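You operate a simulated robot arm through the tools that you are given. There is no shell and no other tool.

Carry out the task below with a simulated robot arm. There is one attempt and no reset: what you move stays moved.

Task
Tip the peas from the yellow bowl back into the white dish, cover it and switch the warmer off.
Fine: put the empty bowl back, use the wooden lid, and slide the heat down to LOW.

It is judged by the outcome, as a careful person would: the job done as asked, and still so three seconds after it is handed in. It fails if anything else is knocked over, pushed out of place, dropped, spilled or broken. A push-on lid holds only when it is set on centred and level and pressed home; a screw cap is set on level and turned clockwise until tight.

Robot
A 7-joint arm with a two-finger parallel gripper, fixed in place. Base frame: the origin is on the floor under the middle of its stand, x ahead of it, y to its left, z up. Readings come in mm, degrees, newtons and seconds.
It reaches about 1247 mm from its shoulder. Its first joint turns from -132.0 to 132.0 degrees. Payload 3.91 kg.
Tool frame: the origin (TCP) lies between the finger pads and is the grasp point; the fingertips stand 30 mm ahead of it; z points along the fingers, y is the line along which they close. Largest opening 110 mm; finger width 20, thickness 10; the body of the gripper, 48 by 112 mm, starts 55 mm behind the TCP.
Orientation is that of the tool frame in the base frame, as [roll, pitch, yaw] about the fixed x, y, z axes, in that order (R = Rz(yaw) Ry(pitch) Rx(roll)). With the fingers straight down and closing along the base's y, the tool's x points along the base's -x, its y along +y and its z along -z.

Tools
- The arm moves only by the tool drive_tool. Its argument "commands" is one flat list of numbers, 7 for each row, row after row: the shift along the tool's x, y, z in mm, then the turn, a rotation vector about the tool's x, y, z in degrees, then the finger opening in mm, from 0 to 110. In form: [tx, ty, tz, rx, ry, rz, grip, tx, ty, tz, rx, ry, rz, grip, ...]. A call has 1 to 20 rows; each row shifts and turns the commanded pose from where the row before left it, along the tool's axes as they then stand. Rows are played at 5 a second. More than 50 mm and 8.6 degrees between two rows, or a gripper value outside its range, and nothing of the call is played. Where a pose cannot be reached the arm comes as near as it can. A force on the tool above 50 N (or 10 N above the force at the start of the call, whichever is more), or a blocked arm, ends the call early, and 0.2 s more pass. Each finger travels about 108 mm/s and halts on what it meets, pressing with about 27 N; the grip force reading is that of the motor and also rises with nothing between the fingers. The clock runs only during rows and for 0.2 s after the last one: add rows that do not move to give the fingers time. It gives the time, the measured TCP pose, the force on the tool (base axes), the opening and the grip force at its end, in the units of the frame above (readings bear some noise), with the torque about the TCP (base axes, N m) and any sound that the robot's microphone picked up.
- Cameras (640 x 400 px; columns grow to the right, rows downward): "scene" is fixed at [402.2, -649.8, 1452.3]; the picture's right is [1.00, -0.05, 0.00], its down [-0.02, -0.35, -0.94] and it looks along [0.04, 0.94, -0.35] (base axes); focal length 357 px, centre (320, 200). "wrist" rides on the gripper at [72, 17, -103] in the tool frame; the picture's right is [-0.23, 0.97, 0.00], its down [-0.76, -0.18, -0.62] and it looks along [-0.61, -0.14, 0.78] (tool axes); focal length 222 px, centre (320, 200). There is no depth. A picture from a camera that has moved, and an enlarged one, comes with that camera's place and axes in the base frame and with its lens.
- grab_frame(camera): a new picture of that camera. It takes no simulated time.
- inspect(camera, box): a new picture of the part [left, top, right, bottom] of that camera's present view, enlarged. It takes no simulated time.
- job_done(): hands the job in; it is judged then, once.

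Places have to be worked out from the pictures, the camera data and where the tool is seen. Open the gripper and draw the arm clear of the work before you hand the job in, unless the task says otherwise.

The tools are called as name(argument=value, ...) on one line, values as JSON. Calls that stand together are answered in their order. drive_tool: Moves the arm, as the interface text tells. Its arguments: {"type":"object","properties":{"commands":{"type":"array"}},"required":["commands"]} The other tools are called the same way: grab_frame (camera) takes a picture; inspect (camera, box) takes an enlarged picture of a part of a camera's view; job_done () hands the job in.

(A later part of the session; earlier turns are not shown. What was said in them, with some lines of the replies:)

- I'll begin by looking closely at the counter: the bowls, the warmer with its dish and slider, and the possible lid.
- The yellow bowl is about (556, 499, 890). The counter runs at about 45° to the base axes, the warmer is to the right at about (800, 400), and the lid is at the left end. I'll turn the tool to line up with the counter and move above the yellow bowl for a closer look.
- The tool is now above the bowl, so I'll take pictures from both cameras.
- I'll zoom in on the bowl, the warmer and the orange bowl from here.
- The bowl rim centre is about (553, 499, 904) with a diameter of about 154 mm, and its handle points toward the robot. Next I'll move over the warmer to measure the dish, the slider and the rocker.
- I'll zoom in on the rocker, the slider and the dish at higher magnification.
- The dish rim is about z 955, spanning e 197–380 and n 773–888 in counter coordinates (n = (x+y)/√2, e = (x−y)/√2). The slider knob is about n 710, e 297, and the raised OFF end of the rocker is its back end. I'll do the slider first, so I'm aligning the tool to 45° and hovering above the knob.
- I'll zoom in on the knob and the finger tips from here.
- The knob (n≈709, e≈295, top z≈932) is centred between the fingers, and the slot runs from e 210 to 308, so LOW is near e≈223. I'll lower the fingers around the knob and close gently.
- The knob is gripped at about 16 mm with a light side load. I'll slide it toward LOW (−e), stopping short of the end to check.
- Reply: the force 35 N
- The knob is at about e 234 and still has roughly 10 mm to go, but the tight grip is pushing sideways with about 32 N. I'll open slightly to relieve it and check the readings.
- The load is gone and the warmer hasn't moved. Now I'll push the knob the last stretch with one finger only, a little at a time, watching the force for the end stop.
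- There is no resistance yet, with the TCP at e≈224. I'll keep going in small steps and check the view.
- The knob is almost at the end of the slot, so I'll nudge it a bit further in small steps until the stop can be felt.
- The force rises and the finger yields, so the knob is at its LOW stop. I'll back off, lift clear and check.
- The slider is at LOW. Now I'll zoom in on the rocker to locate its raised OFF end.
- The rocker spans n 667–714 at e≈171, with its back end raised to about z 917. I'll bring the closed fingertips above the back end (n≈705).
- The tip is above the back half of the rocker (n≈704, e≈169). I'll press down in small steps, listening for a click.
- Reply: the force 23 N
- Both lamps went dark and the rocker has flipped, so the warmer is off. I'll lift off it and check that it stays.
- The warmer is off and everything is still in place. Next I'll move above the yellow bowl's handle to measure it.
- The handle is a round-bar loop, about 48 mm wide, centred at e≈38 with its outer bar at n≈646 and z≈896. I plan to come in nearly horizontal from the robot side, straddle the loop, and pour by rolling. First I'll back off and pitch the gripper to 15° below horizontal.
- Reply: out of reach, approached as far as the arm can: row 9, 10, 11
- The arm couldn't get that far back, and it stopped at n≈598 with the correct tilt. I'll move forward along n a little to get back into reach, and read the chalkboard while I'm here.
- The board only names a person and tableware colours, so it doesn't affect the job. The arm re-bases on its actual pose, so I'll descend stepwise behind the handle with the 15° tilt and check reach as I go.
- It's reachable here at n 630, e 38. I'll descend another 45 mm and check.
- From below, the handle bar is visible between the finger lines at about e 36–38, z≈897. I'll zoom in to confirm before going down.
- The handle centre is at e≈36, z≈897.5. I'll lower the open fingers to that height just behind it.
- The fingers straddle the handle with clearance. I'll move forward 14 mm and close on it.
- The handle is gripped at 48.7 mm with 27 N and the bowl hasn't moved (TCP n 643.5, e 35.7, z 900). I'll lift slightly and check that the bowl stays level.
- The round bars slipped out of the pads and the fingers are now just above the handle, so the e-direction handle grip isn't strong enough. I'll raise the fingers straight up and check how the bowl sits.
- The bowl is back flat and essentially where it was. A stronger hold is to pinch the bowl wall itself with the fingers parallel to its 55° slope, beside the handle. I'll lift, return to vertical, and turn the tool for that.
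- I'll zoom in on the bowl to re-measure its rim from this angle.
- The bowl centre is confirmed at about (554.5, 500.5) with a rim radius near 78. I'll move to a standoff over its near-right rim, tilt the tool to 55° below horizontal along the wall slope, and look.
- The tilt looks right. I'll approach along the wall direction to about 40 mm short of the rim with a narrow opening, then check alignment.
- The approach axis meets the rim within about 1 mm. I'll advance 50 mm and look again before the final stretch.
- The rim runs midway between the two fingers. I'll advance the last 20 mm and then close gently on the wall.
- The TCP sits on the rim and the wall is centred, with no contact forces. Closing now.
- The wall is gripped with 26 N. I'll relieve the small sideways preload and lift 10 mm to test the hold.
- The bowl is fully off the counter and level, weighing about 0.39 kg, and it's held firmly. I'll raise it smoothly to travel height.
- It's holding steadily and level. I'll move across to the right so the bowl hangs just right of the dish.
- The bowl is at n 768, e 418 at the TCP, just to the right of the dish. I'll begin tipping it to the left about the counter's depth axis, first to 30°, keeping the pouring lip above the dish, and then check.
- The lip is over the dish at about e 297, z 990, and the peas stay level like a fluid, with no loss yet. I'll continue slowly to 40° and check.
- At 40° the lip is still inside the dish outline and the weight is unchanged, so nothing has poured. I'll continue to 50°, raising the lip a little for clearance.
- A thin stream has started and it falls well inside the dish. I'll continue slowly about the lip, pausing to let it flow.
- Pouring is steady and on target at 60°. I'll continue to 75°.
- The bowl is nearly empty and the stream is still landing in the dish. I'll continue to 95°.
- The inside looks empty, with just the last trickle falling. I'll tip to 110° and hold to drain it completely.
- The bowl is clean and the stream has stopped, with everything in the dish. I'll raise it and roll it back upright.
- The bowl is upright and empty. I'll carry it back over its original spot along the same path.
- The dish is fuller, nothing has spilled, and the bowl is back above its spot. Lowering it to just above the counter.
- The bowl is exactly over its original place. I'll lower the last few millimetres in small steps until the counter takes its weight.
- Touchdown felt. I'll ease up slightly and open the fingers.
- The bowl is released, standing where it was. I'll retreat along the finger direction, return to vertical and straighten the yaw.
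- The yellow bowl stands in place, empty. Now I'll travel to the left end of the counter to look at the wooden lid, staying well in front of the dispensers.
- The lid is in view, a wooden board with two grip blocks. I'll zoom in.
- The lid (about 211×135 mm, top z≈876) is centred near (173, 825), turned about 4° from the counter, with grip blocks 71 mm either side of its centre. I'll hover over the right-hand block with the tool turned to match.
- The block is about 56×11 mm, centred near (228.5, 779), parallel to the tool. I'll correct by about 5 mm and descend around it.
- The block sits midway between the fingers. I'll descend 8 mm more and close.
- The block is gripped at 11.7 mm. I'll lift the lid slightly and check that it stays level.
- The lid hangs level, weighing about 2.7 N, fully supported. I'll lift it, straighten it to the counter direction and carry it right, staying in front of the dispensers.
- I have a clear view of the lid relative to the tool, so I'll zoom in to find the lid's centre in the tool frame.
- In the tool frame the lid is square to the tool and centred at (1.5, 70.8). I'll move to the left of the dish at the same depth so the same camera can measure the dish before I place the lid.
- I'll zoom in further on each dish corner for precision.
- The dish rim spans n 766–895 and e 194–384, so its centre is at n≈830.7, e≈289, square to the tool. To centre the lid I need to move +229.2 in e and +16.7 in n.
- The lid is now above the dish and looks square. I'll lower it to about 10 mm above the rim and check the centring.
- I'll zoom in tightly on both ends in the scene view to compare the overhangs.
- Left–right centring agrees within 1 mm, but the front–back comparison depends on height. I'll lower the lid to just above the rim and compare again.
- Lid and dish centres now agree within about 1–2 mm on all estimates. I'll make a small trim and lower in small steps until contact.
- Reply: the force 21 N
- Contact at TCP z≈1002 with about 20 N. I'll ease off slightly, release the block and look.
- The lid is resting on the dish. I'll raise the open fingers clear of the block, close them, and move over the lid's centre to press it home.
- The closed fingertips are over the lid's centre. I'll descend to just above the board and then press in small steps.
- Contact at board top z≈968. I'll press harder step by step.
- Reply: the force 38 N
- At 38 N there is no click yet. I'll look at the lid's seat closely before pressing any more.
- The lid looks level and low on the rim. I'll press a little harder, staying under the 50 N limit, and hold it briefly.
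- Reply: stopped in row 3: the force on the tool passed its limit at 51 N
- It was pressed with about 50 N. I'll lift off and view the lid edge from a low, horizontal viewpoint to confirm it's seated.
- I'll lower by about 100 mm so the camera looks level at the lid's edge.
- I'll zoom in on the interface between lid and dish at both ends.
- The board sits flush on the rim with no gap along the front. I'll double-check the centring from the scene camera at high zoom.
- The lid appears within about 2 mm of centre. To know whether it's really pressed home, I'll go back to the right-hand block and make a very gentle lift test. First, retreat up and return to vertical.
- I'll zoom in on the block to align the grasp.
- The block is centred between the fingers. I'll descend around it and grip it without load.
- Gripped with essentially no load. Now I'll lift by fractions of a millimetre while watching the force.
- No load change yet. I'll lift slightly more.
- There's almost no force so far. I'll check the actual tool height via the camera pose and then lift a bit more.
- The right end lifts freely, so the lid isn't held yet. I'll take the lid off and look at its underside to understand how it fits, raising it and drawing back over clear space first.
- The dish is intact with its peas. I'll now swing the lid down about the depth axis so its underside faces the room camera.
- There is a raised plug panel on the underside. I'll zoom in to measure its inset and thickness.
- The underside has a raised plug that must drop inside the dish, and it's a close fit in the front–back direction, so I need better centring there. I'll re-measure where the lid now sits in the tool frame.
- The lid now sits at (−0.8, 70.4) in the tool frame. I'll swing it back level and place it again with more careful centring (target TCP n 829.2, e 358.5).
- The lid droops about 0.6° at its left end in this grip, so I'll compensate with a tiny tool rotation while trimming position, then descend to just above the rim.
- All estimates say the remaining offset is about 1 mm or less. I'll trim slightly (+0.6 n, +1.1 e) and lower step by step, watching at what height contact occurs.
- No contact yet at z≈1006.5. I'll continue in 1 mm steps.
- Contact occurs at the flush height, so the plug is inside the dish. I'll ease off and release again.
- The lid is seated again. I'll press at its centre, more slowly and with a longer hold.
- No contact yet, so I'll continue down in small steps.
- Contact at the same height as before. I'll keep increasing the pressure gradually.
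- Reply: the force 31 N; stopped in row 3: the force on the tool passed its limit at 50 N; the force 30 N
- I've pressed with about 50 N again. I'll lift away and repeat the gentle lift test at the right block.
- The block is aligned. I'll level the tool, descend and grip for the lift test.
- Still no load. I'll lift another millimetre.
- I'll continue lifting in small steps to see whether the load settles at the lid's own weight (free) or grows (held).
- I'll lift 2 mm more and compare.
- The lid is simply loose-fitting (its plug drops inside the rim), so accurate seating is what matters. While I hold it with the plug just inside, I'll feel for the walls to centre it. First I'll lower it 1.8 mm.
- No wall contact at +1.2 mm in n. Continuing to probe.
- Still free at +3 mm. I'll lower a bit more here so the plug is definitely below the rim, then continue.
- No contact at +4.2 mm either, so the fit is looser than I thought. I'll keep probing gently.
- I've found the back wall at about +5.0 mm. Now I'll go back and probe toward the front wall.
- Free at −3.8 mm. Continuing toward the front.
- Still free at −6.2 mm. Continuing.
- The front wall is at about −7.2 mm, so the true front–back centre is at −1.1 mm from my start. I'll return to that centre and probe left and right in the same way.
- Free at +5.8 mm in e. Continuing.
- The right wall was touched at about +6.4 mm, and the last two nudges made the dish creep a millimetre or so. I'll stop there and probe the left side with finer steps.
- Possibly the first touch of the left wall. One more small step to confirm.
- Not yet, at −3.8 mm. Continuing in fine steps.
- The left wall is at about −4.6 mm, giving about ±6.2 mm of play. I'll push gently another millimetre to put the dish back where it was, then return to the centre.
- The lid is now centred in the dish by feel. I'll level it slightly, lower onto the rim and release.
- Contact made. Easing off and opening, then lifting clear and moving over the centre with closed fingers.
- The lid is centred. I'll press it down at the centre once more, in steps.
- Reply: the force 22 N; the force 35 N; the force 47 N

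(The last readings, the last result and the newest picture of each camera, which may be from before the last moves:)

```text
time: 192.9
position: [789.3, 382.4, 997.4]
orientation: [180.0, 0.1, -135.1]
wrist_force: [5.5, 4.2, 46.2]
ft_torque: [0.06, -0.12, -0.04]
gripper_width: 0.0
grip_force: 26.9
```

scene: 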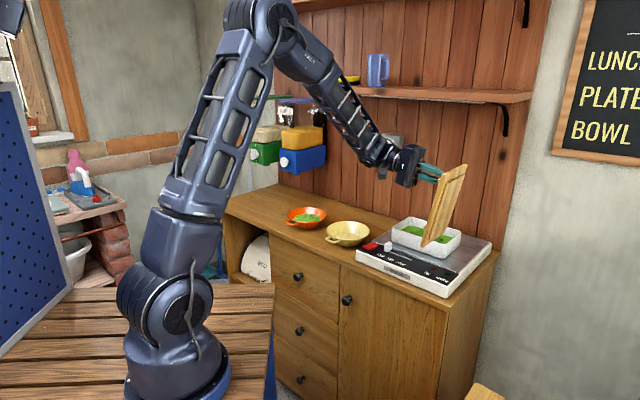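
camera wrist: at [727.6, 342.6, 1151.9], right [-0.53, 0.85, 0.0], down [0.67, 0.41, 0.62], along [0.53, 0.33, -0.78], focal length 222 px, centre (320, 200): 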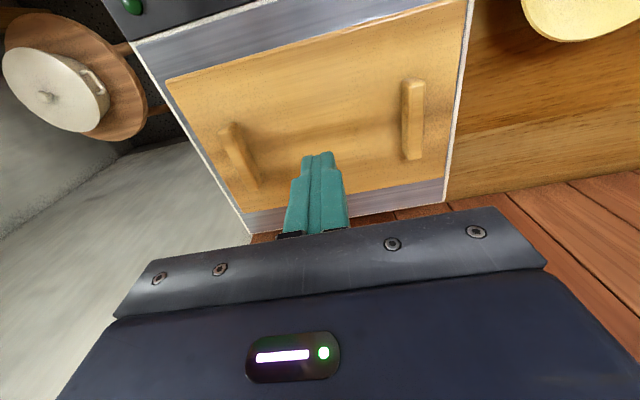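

It's pressed to 46 N and well down. I'll lift off and take the low horizontal view again to verify seating and centring.

drive_tool(commands=[0, 0, -1.5, 0, 0, 0, 0, 0, 0, -10, 0, 0, 0, 0, 0, 0, -40, 0, 0, 0, 0, 0, 0, -20, 0, 0, 0, 0, 45, -3, 0, 0, 0, 0, 0, 45, -3, 0, 0, 0, 0, 0, 45, -3, 0, 0, 0, 0, 0, 25, -3, 0, 0, 0, 0, 0, 0, 0, 0, 0, -8.6, 0, 0, 0, 0, 0, 0, -8.6, 0, 0, 0, 0, 0, 0, -8.6, 0, 0, 0, 0, 0, 0, -8.6, 0, 0, 0, 0, 0, 0, -8.6, 0, 0, 0, 0, 0, 0, -8.6, 0, 0, 26.3, 0, 20.5, 0, 0, 0, 0, 26.3, 0, 20.5, 0, 0, 0, 0, 26.3, 0, 20.5, 0, 0, 0, 0, 0, 0, 0, 0, 0, 0, 0])

inspect(camera="wrist", box=[240, 170, 300, 215])

inspect(camera="wrist", box=[410, 140, 470, 185])

inspect(camera="wrist", box=[340, 150, 420, 200])

```text
time: 196.7
position: [686.0, 259.9, 967.3]
orientation: [-180.0, 51.6, -135.1]
wrist_force: [-0.5, -0.4, 0.1]
ft_torque: [-0.01, -0.03, -0.01]
gripper_width: 0.0
grip_force: 26.7
```

```text
8.89 times, centred on (270, 192) of wrist
camera zoom: at [583.2, 182.9, 974.0], right [-0.59, 0.79, 0.18], down [0.12, -0.14, 0.98], along [0.8, 0.6, -0.01], focal length 1974 px, centre (764, 267)
```

zoom: 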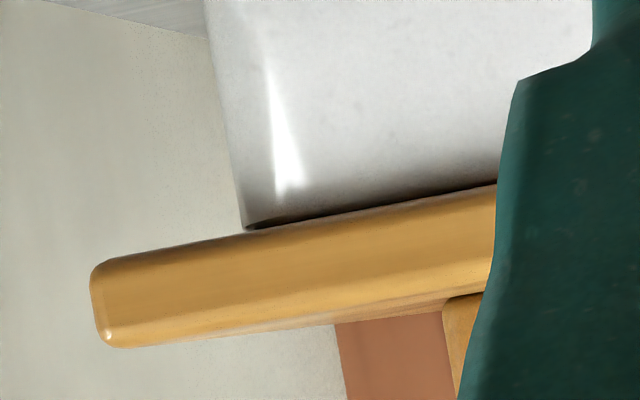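

```text
8.89 times, centred on (440, 162) of wrist
camera zoom: at [583.2, 182.9, 974.0], right [-0.59, 0.79, 0.18], down [0.12, -0.14, 0.98], along [0.8, 0.6, -0.01], focal length 1974 px, centre (-747, 533)
```

zoom: 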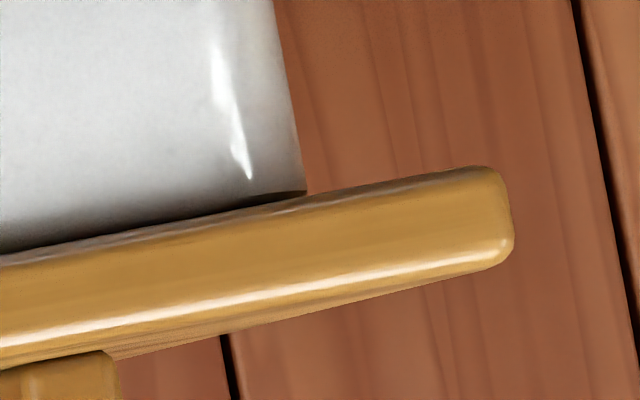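

```text
8.00 times, centred on (380, 175) of wrist
camera zoom: at [583.2, 182.9, 974.0], right [-0.59, 0.79, 0.18], down [0.12, -0.14, 0.98], along [0.8, 0.6, -0.01], focal length 1777 px, centre (-160, 400)
```

zoom: 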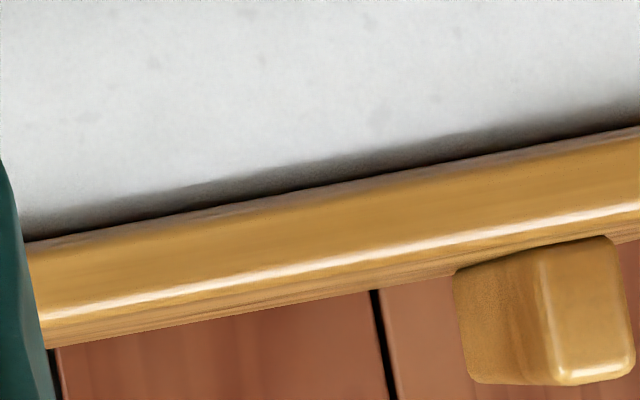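

The overhang is now equal at both ends (about 11 mm each) and the board is flush on the rim. I'll repeat the gentle lift check at the right block.

drive_tool(commands=[-26.3, 0, -20.5, 0, 0, 0, 0, -26.3, 0, -20.5, 0, 0, 0, 0, -26.3, 0, -20.5, 0, 0, 0, 0, 0, 0, 0, 0, 8.6, 0, 0, 0, 0, 0, 0, 8.6, 0, 0, 0, 0, 0, 0, 8.6, 0, 0, 0, 0, 0, 0, 8.6, 0, 10, 0, 0, 0, 0, 8.6, 0, 20, 0, 0, 0, 0, 8.6, 0, 30, -40, -14.5, 0, 0, 0, 0, 30, -40, -14.5, 0, 0, 0, 0, 30, -40, -14.5, 0, 0, 0, 0, 30, -40, -14.5, 0, 0, 0, 0, 30, 0, 0, 24, 0, 0, 0, 30, 0, 0, 0, 0, 0, 0, 30])

inspect(camera="wrist", box=[240, 40, 400, 200])

```text
time: 199.9
position: [839.2, 332.4, 1042.6]
orientation: [179.9, 0.0, -135.1]
wrist_force: [0.4, 0.0, 0.6]
ft_torque: [0.04, 0.0, 0.02]
gripper_width: 29.7
grip_force: 0.1
```

```text
2.50 times, centred on (320, 120) of wrist
camera zoom: at [775.1, 293.1, 1146.6], right [-0.53, 0.85, 0.0], down [0.67, 0.41, 0.62], along [0.53, 0.33, -0.78], focal length 555 px, centre (320, 400)
```

zoom: 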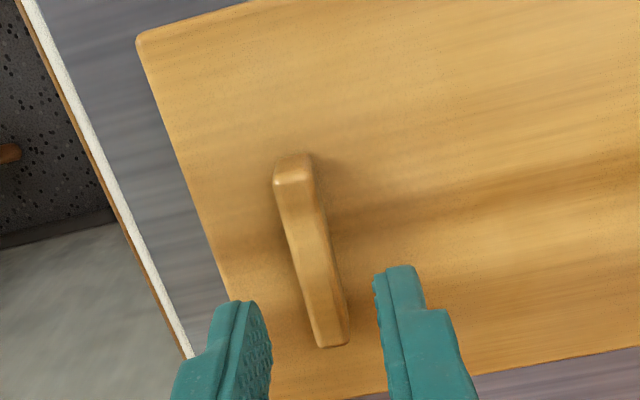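

I'll adjust by 2.5 mm, descend and grip the block.

drive_tool(commands=[1, -2.5, 20, 0, 0, 0, 30, 0, 0, 20, 0, 0, 0, 30, 0, 0, 0, 0, 0, 0, 30, 0, 0, 0, 0, 0, 0, 22, 0, 0, 0, 0, 0, 0, 14, 0, 0, 0, 0, 0, 0, 8, 0, 0, 0, 0, 0, 0, 4, 0, 0, 0, 0, 0, 0, 4])

drive_tool(commands=[0, 0, -0.5, 0, 0, 0, 4, 0, 0, 0, 0, 0, 0, 4, 0, 0, 0, 0, 0, 0, 4])

drive_tool(commands=[0, 0, -0.6, 0, 0, 0, 4, 0, 0, 0, 0, 0, 0, 4, 0, 0, 0, 0, 0, 0, 4])

```text
time: 201.7
position: [839.8, 330.1, 1002.7]
orientation: [179.9, -0.1, -135.1]
wrist_force: [0.4, 0.2, 0.0]
ft_torque: [0.02, -0.04, -0.02]
gripper_width: 11.6
grip_force: 27.0
```

```text
time: 202.5
position: [840.7, 329.9, 1002.9]
orientation: [180.0, -0.1, -135.2]
wrist_force: [-0.3, -0.1, 0.4]
ft_torque: [-0.05, 0.03, 0.01]
gripper_width: 11.3
grip_force: 27.1
```

```text
time: 203.3
position: [839.9, 329.9, 1004.2]
orientation: [180.0, 0.0, -135.2]
wrist_force: [-0.1, 1.1, -0.3]
ft_torque: [-0.09, -0.07, 0.02]
gripper_width: 11.3
grip_force: 26.9
```

No resistance: with ±6 mm of play this is a plain drop-on lid, so centred and flush is its home position. I'll lower it back, release without disturbing it, and retreat upward.

drive_tool(commands=[0, 0, 0.6, 0, 0, 0, 4, 0, 0, 0.6, 0, 0, 0, 4, 0, 0, 0, 0, 0, 0, 4])

drive_tool(commands=[0, 0, 0, 0, 0, 0, 14, 0, 0, 0, 0, 0, 0, 18, 0, 0, 0, 0, 0, 0, 26, 0, 0, 0, 0, 0, 0, 30, 0, 0, 0, 0, 0, 0, 30, 0, 0, -22, 0, 0, 0, 30, 0, 0, -25, 0, 0, 0, 30, 0, 24, 0, 0, 0, 0, 10, 0, 24, 0, 0, 0, 0, 0, 0, 23, 0, 0, 0, 0, 0, 0, 0, 0, 0, 0, 0, 0])

grab_frame(camera="wrist")

inspect(camera="scene", box=[385, 200, 475, 270])

```text
time: 204.1
position: [839.6, 330.4, 1003.2]
orientation: [-179.9, -0.1, -135.1]
wrist_force: [2.9, 1.6, 8.7]
ft_torque: [-0.38, 0.31, -0.02]
gripper_width: 11.7
grip_force: 27.2
```

```text
time: 206.5
position: [790.4, 379.5, 1048.5]
orientation: [-180.0, -0.1, -135.2]
wrist_force: [0.2, -0.1, -0.6]
ft_torque: [0.04, 0.02, 0.0]
gripper_width: 0.0
grip_force: 27.0
```

```text
taken
camera wrist: at [726.8, 340.3, 1152.8], right [-0.53, 0.85, 0.0], down [0.67, 0.41, 0.62], along [0.53, 0.33, -0.78], focal length 222 px, centre (320, 200)
```

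wrist: 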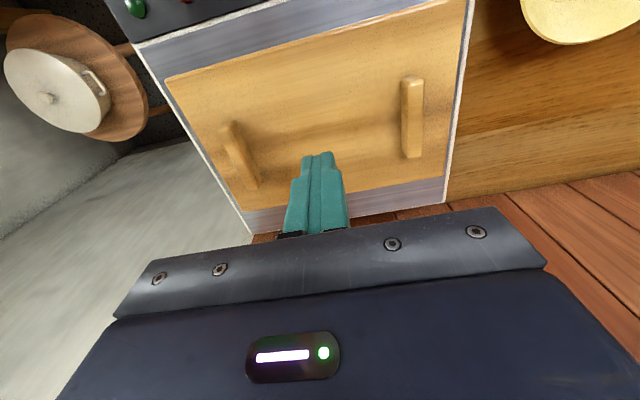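

```text
5.71 times, centred on (430, 235) of scene
camera zoom: at [402.2, -649.8, 1452.3], right [1.0, -0.05, 0.0], down [-0.02, -0.35, -0.94], along [0.04, 0.94, -0.35], focal length 2041 px, centre (-309, 0)
```

zoom: 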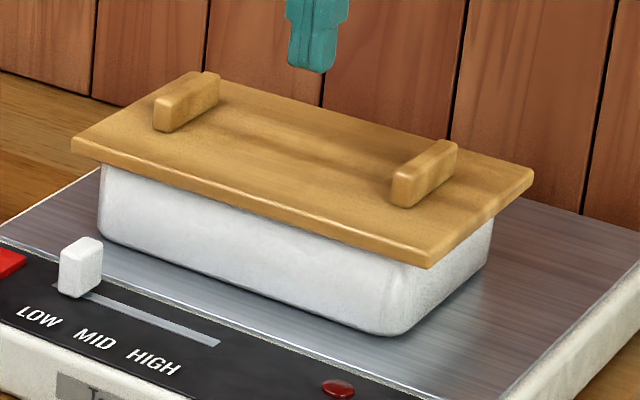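

I'll check the lid's pose at high zoom now that I've released it.

inspect(camera="scene", box=[390, 210, 430, 240])

inspect(camera="scene", box=[435, 220, 475, 250])

inspect(camera="wrist", box=[150, 0, 480, 240])

```text
13.33 times, centred on (410, 225) of scene
camera zoom: at [402.2, -649.8, 1452.3], right [1.0, -0.05, 0.0], down [-0.02, -0.35, -0.94], along [0.04, 0.94, -0.35], focal length 4761 px, centre (-880, -133)
```

zoom: 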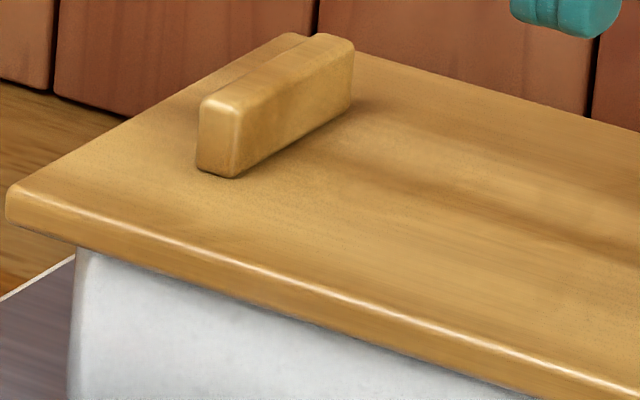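

```text
13.33 times, centred on (455, 235) of scene
camera zoom: at [402.2, -649.8, 1452.3], right [1.0, -0.05, 0.0], down [-0.02, -0.35, -0.94], along [0.04, 0.94, -0.35], focal length 4761 px, centre (-1480, -267)
```

zoom: 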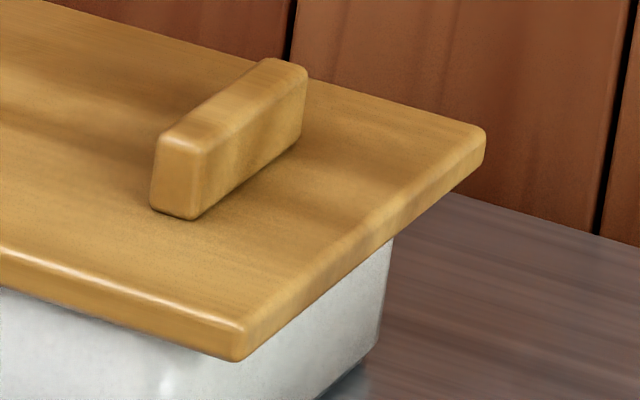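

```text
1.67 times, centred on (315, 120) of wrist
camera zoom: at [726.8, 340.3, 1152.8], right [-0.53, 0.85, 0.0], down [0.67, 0.41, 0.62], along [0.53, 0.33, -0.78], focal length 370 px, centre (328, 333)
```

zoom: 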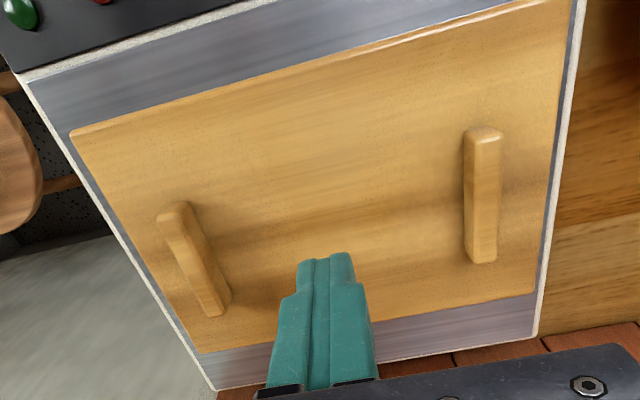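

The lid sits about 1–2 mm lower than in my earlier tries, which is good. I'll press once more at the centre and note the contact height.

drive_tool(commands=[1, 1, 25, 0, 0, 0, 0, 0.5, 0.5, 25, 0, 0, 0, 0, 0, 0, 2, 0, 0, 0, 0, 0, 0, 0, 0, 0, 0, 0])

drive_tool(commands=[0, 0, 1, 0, 0, 0, 0, 0, 0, 0, 0, 0, 0, 0])

drive_tool(commands=[0, 0, 0.7, 0, 0, 0, 0, 0, 0, 0, 0, 0, 0, 0])

drive_tool(commands=[0, 0, 0.7, 0, 0, 0, 0, 0, 0, 0, 0, 0, 0, 0])

```text
time: 207.5
position: [787.5, 379.7, 996.8]
orientation: [-180.0, 0.0, -135.1]
wrist_force: [0.6, 0.9, 4.8]
ft_torque: [0.02, -0.05, -0.04]
gripper_width: 0.0
grip_force: 27.0
```

```text
time: 208.1
position: [787.5, 380.4, 997.6]
orientation: [179.9, 0.0, -135.1]
wrist_force: [-4.7, -5.1, 17.1]
ft_torque: [-0.15, 0.15, -0.01]
gripper_width: 0.0
grip_force: 27.1
```

```text
time: 208.7
position: [787.5, 379.8, 998.6]
orientation: [-180.0, 0.1, -135.1]
wrist_force: [-2.0, -7.7, 28.3]
ft_torque: [-0.3, 0.11, 0.06]
gripper_width: 0.2
grip_force: 26.9
```

```text
time: 209.3
position: [787.3, 379.1, 999.7]
orientation: [-180.0, 0.1, -135.1]
wrist_force: [-0.5, -7.7, 42.4]
ft_torque: [-0.34, 0.1, -0.13]
gripper_width: 0.0
grip_force: 26.6
```

Pressed to 42 N again. I'll lift straight off and compare the pose.

drive_tool(commands=[0, 0, -2, 0, 0, 0, 0, 0, 0, -10, 0, 0, 0, 0, 0, 0, -40, 0, 0, 0, 0, 0, 0, -30, 0, 0, 0, 0, 0, 0, 0, 0, 0, 0, 0])

inspect(camera="scene", box=[390, 210, 430, 240])

inspect(camera="scene", box=[435, 220, 475, 250])

inspect(camera="scene", box=[340, 195, 500, 300])

```text
time: 210.5
position: [787.8, 379.5, 1078.7]
orientation: [180.0, -0.1, -135.1]
wrist_force: [1.1, -0.9, 0.3]
ft_torque: [0.02, -0.04, -0.01]
gripper_width: 0.0
grip_force: 26.8
```

```text
13.33 times, centred on (410, 225) of scene
camera zoom: at [402.2, -649.8, 1452.3], right [1.0, -0.05, 0.0], down [-0.02, -0.35, -0.94], along [0.04, 0.94, -0.35], focal length 4761 px, centre (-880, -133)
```

zoom: 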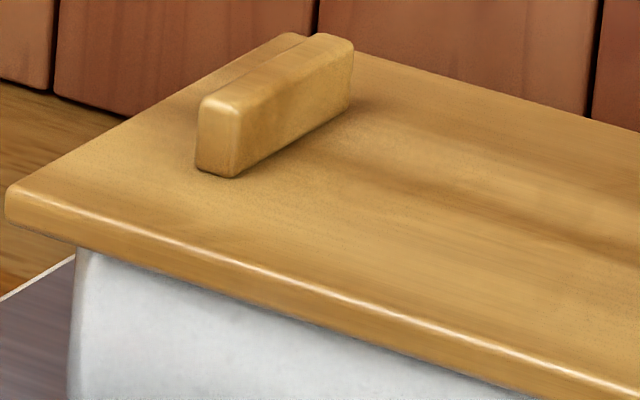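

```text
13.33 times, centred on (455, 235) of scene
camera zoom: at [402.2, -649.8, 1452.3], right [1.0, -0.05, 0.0], down [-0.02, -0.35, -0.94], along [0.04, 0.94, -0.35], focal length 4761 px, centre (-1480, -267)
```

zoom: 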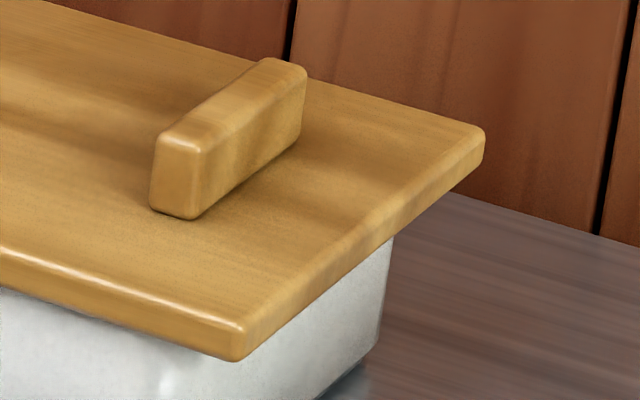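

```text
3.81 times, centred on (420, 248) of scene
camera zoom: at [402.2, -649.8, 1452.3], right [1.0, -0.05, 0.0], down [-0.02, -0.35, -0.94], along [0.04, 0.94, -0.35], focal length 1360 px, centre (-61, 19)
```

zoom: 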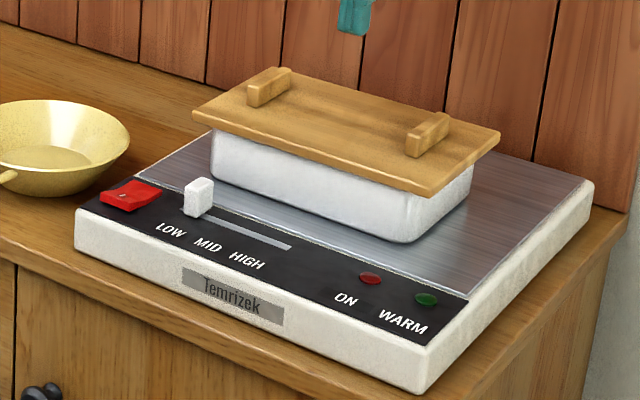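

Everything looks right. One last low view to confirm the lid is still flush and centred after that final press.

drive_tool(commands=[45, -5, 0, 0, 0, 0, 0, 45, -5, 0, 0, 0, 0, 0, 45, -5, 0, 0, 0, 0, 0, 25, -3, 0, 0, 0, 0, 0, 0, 0, 0, 0, -8.6, 0, 0, 0, 0, 0, 0, -8.6, 0, 0, 0, 0, 0, 0, -8.6, 0, 0, 0, 0, 0, 0, -8.6, 0, 0, 0, 0, 0, 0, -8.6, 0, 0, 0, 0, 0, 0, -8.6, 0, 0, 29, 0, 22.5, 0, 0, 0, 0, 29, 0, 22.5, 0, 0, 0, 0, 29, 0, 22.5, 0, 0, 0, 0, 0, 0, 0, 0, 0, 0, 0])

grab_frame(camera="wrist")

inspect(camera="wrist", box=[230, 170, 310, 225])

inspect(camera="wrist", box=[400, 140, 480, 195])

```text
time: 213.5
position: [684.4, 253.9, 968.8]
orientation: [-180.0, 51.7, -135.2]
wrist_force: [0.7, -0.4, 0.7]
ft_torque: [0.01, -0.03, 0.0]
gripper_width: 0.0
grip_force: 27.3
```

```text
taken
camera wrist: at [583.5, 175.7, 975.6], right [-0.59, 0.79, 0.18], down [0.12, -0.14, 0.98], along [0.8, 0.6, -0.01], focal length 222 px, centre (320, 200)
```

wrist: 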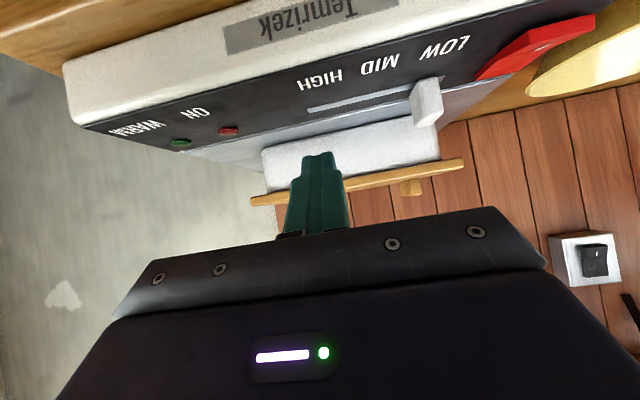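

```text
7.27 times, centred on (270, 198) of wrist
camera zoom: at [583.5, 175.7, 975.6], right [-0.59, 0.79, 0.18], down [0.12, -0.14, 0.98], along [0.8, 0.6, -0.01], focal length 1615 px, centre (684, 218)
```

zoom: 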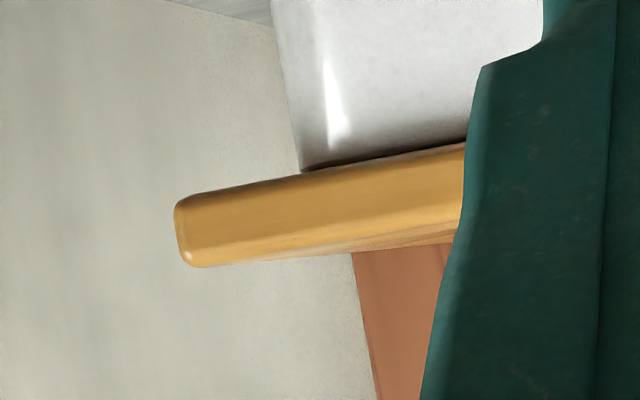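

```text
7.27 times, centred on (440, 168) of wrist
camera zoom: at [583.5, 175.7, 975.6], right [-0.59, 0.79, 0.18], down [0.12, -0.14, 0.98], along [0.8, 0.6, -0.01], focal length 1615 px, centre (-553, 436)
```

zoom: 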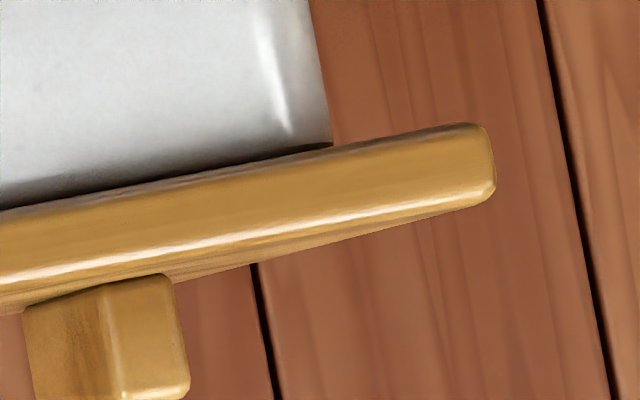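

The lid is flush with nearly equal overhang on both ends (about 12 and 10 mm). I'll now retreat up, straighten the tool, open the gripper and draw the arm clear.

drive_tool(commands=[-29, 0, -22.5, 0, 0, 0, 0, -29, 0, -22.5, 0, 0, 0, 0, -29, 0, -22.5, 0, 0, 0, 0, 0, 0, 0, 0, 8.6, 0, 0, 0, 0, 0, 0, 8.6, 0, 0, 0, 0, 0, 0, 8.6, 0, 0, 0, 0, 0, 0, 8.6, 0, 20, 0, 0, 0, 0, 8.6, 0, 50, 0, 0, 0, 0, 8.6, 0, 80, 0, 20, -40, 0, 0, 0, 110, 5, 25, -40, 0, 0, 0, 110, 5, 25, -40, 0, 0, 0, 110, 5, 25, -40, 0, 0, 0, 110, 5, 40, -20, 0, 0, 0, 110, 5, 45, 0, 0, 0, 0, 110, 5, 45, 0, 0, 0, 0, 110, 5, 45, 0, 0, 0, 0, 110, 5, 45, 0, 0, 0, 0, 110, 0, 0, 0, 0, 0, 0, 110])

grab_frame(camera="scene")

grab_frame(camera="wrist")

```text
time: 217.5
position: [438.0, 449.5, 1256.7]
orientation: [-180.0, -0.1, -135.1]
wrist_force: [0.0, -0.3, -0.6]
ft_torque: [-0.03, 0.03, -0.03]
gripper_width: 110.1
grip_force: 0.0
```

```text
taken
```

scene: 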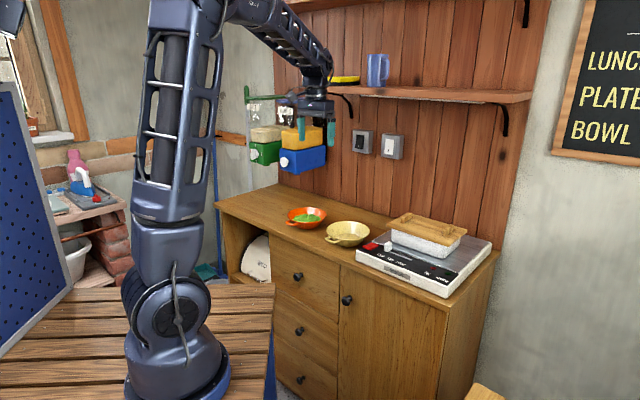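

```text
taken
camera wrist: at [373.6, 409.8, 1359.8], right [-0.53, 0.85, 0.0], down [0.67, 0.41, 0.62], along [0.53, 0.33, -0.78], focal length 222 px, centre (320, 200)
```

wrist: 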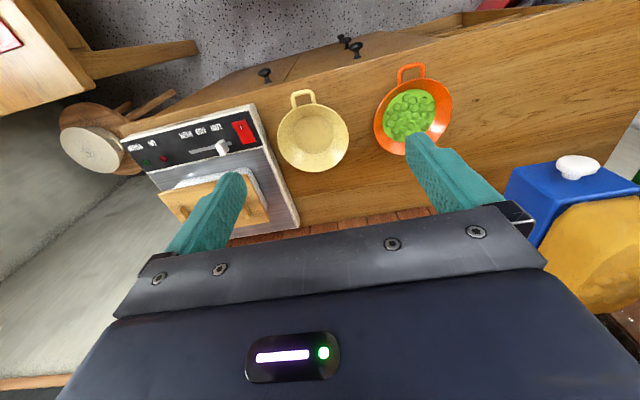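

The arm is clear and the gripper is open. I'll take a final close look at the counter before handing in.

inspect(camera="scene", box=[340, 200, 500, 300])

inspect(camera="scene", box=[210, 180, 390, 280])

```text
4.00 times, centred on (420, 250) of scene
camera zoom: at [402.2, -649.8, 1452.3], right [1.0, -0.05, 0.0], down [-0.02, -0.35, -0.94], along [0.04, 0.94, -0.35], focal length 1428 px, centre (-80, 0)
```

zoom: 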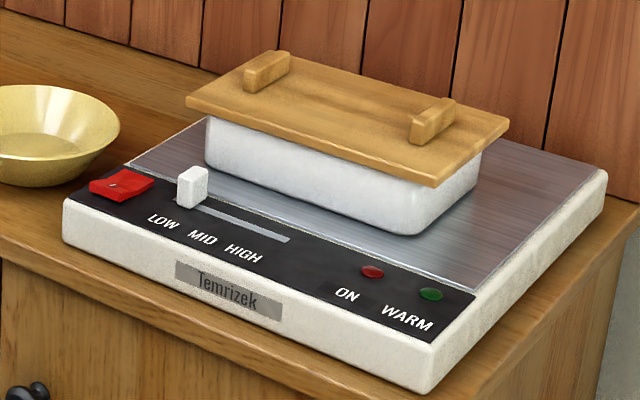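

```text
3.56 times, centred on (300, 230) of scene
camera zoom: at [402.2, -649.8, 1452.3], right [1.0, -0.05, 0.0], down [-0.02, -0.35, -0.94], along [0.04, 0.94, -0.35], focal length 1270 px, centre (391, 93)
```

zoom: 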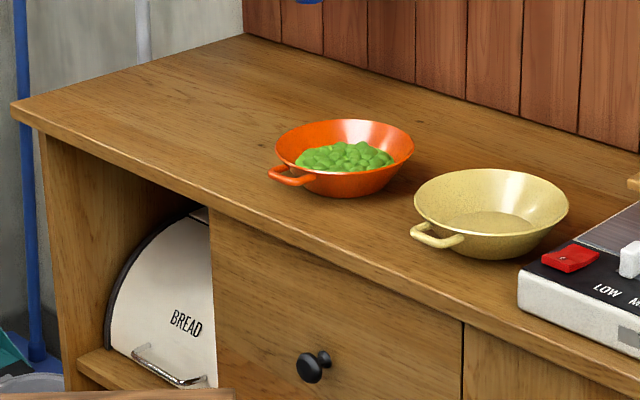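

The final pictures show the peas in the dish under the wooden lid, which sits flush. The yellow bowl is empty and back in its place, the slider is at LOW and both lamps are dark. Nothing else is disturbed and the arm is clear, so I'm handing the job in.

job_done()

```text
The job is handed in.
```

The job is done and handed in, but I don't know how it was judged.

- **Peas:** All the peas went from the yellow bowl into the white dish, and I saw no spills.
- **Bowl:** The empty yellow bowl is back in its original spot, upright.
- **Lid:** The wooden lid sits flush on the dish, centred to within a millimetre or two, and I pressed it down with over 40 N. It fits loosely and does not lock: a gentle lift test raised it with almost no resistance. If a locked lid is required, this one may not count.
- **Warmer:** The red switch is off and both lamps are dark. The heat slider is at the LOW end stop.

Two small things happened along the way. My first grip, on the bowl's handle, slipped and tipped the bowl briefly, but nothing spilled. While centring the lid I moved the dish by a millimetre or two and pushed it roughly back. Nothing else was disturbed, and the arm is clear with the gripper open.
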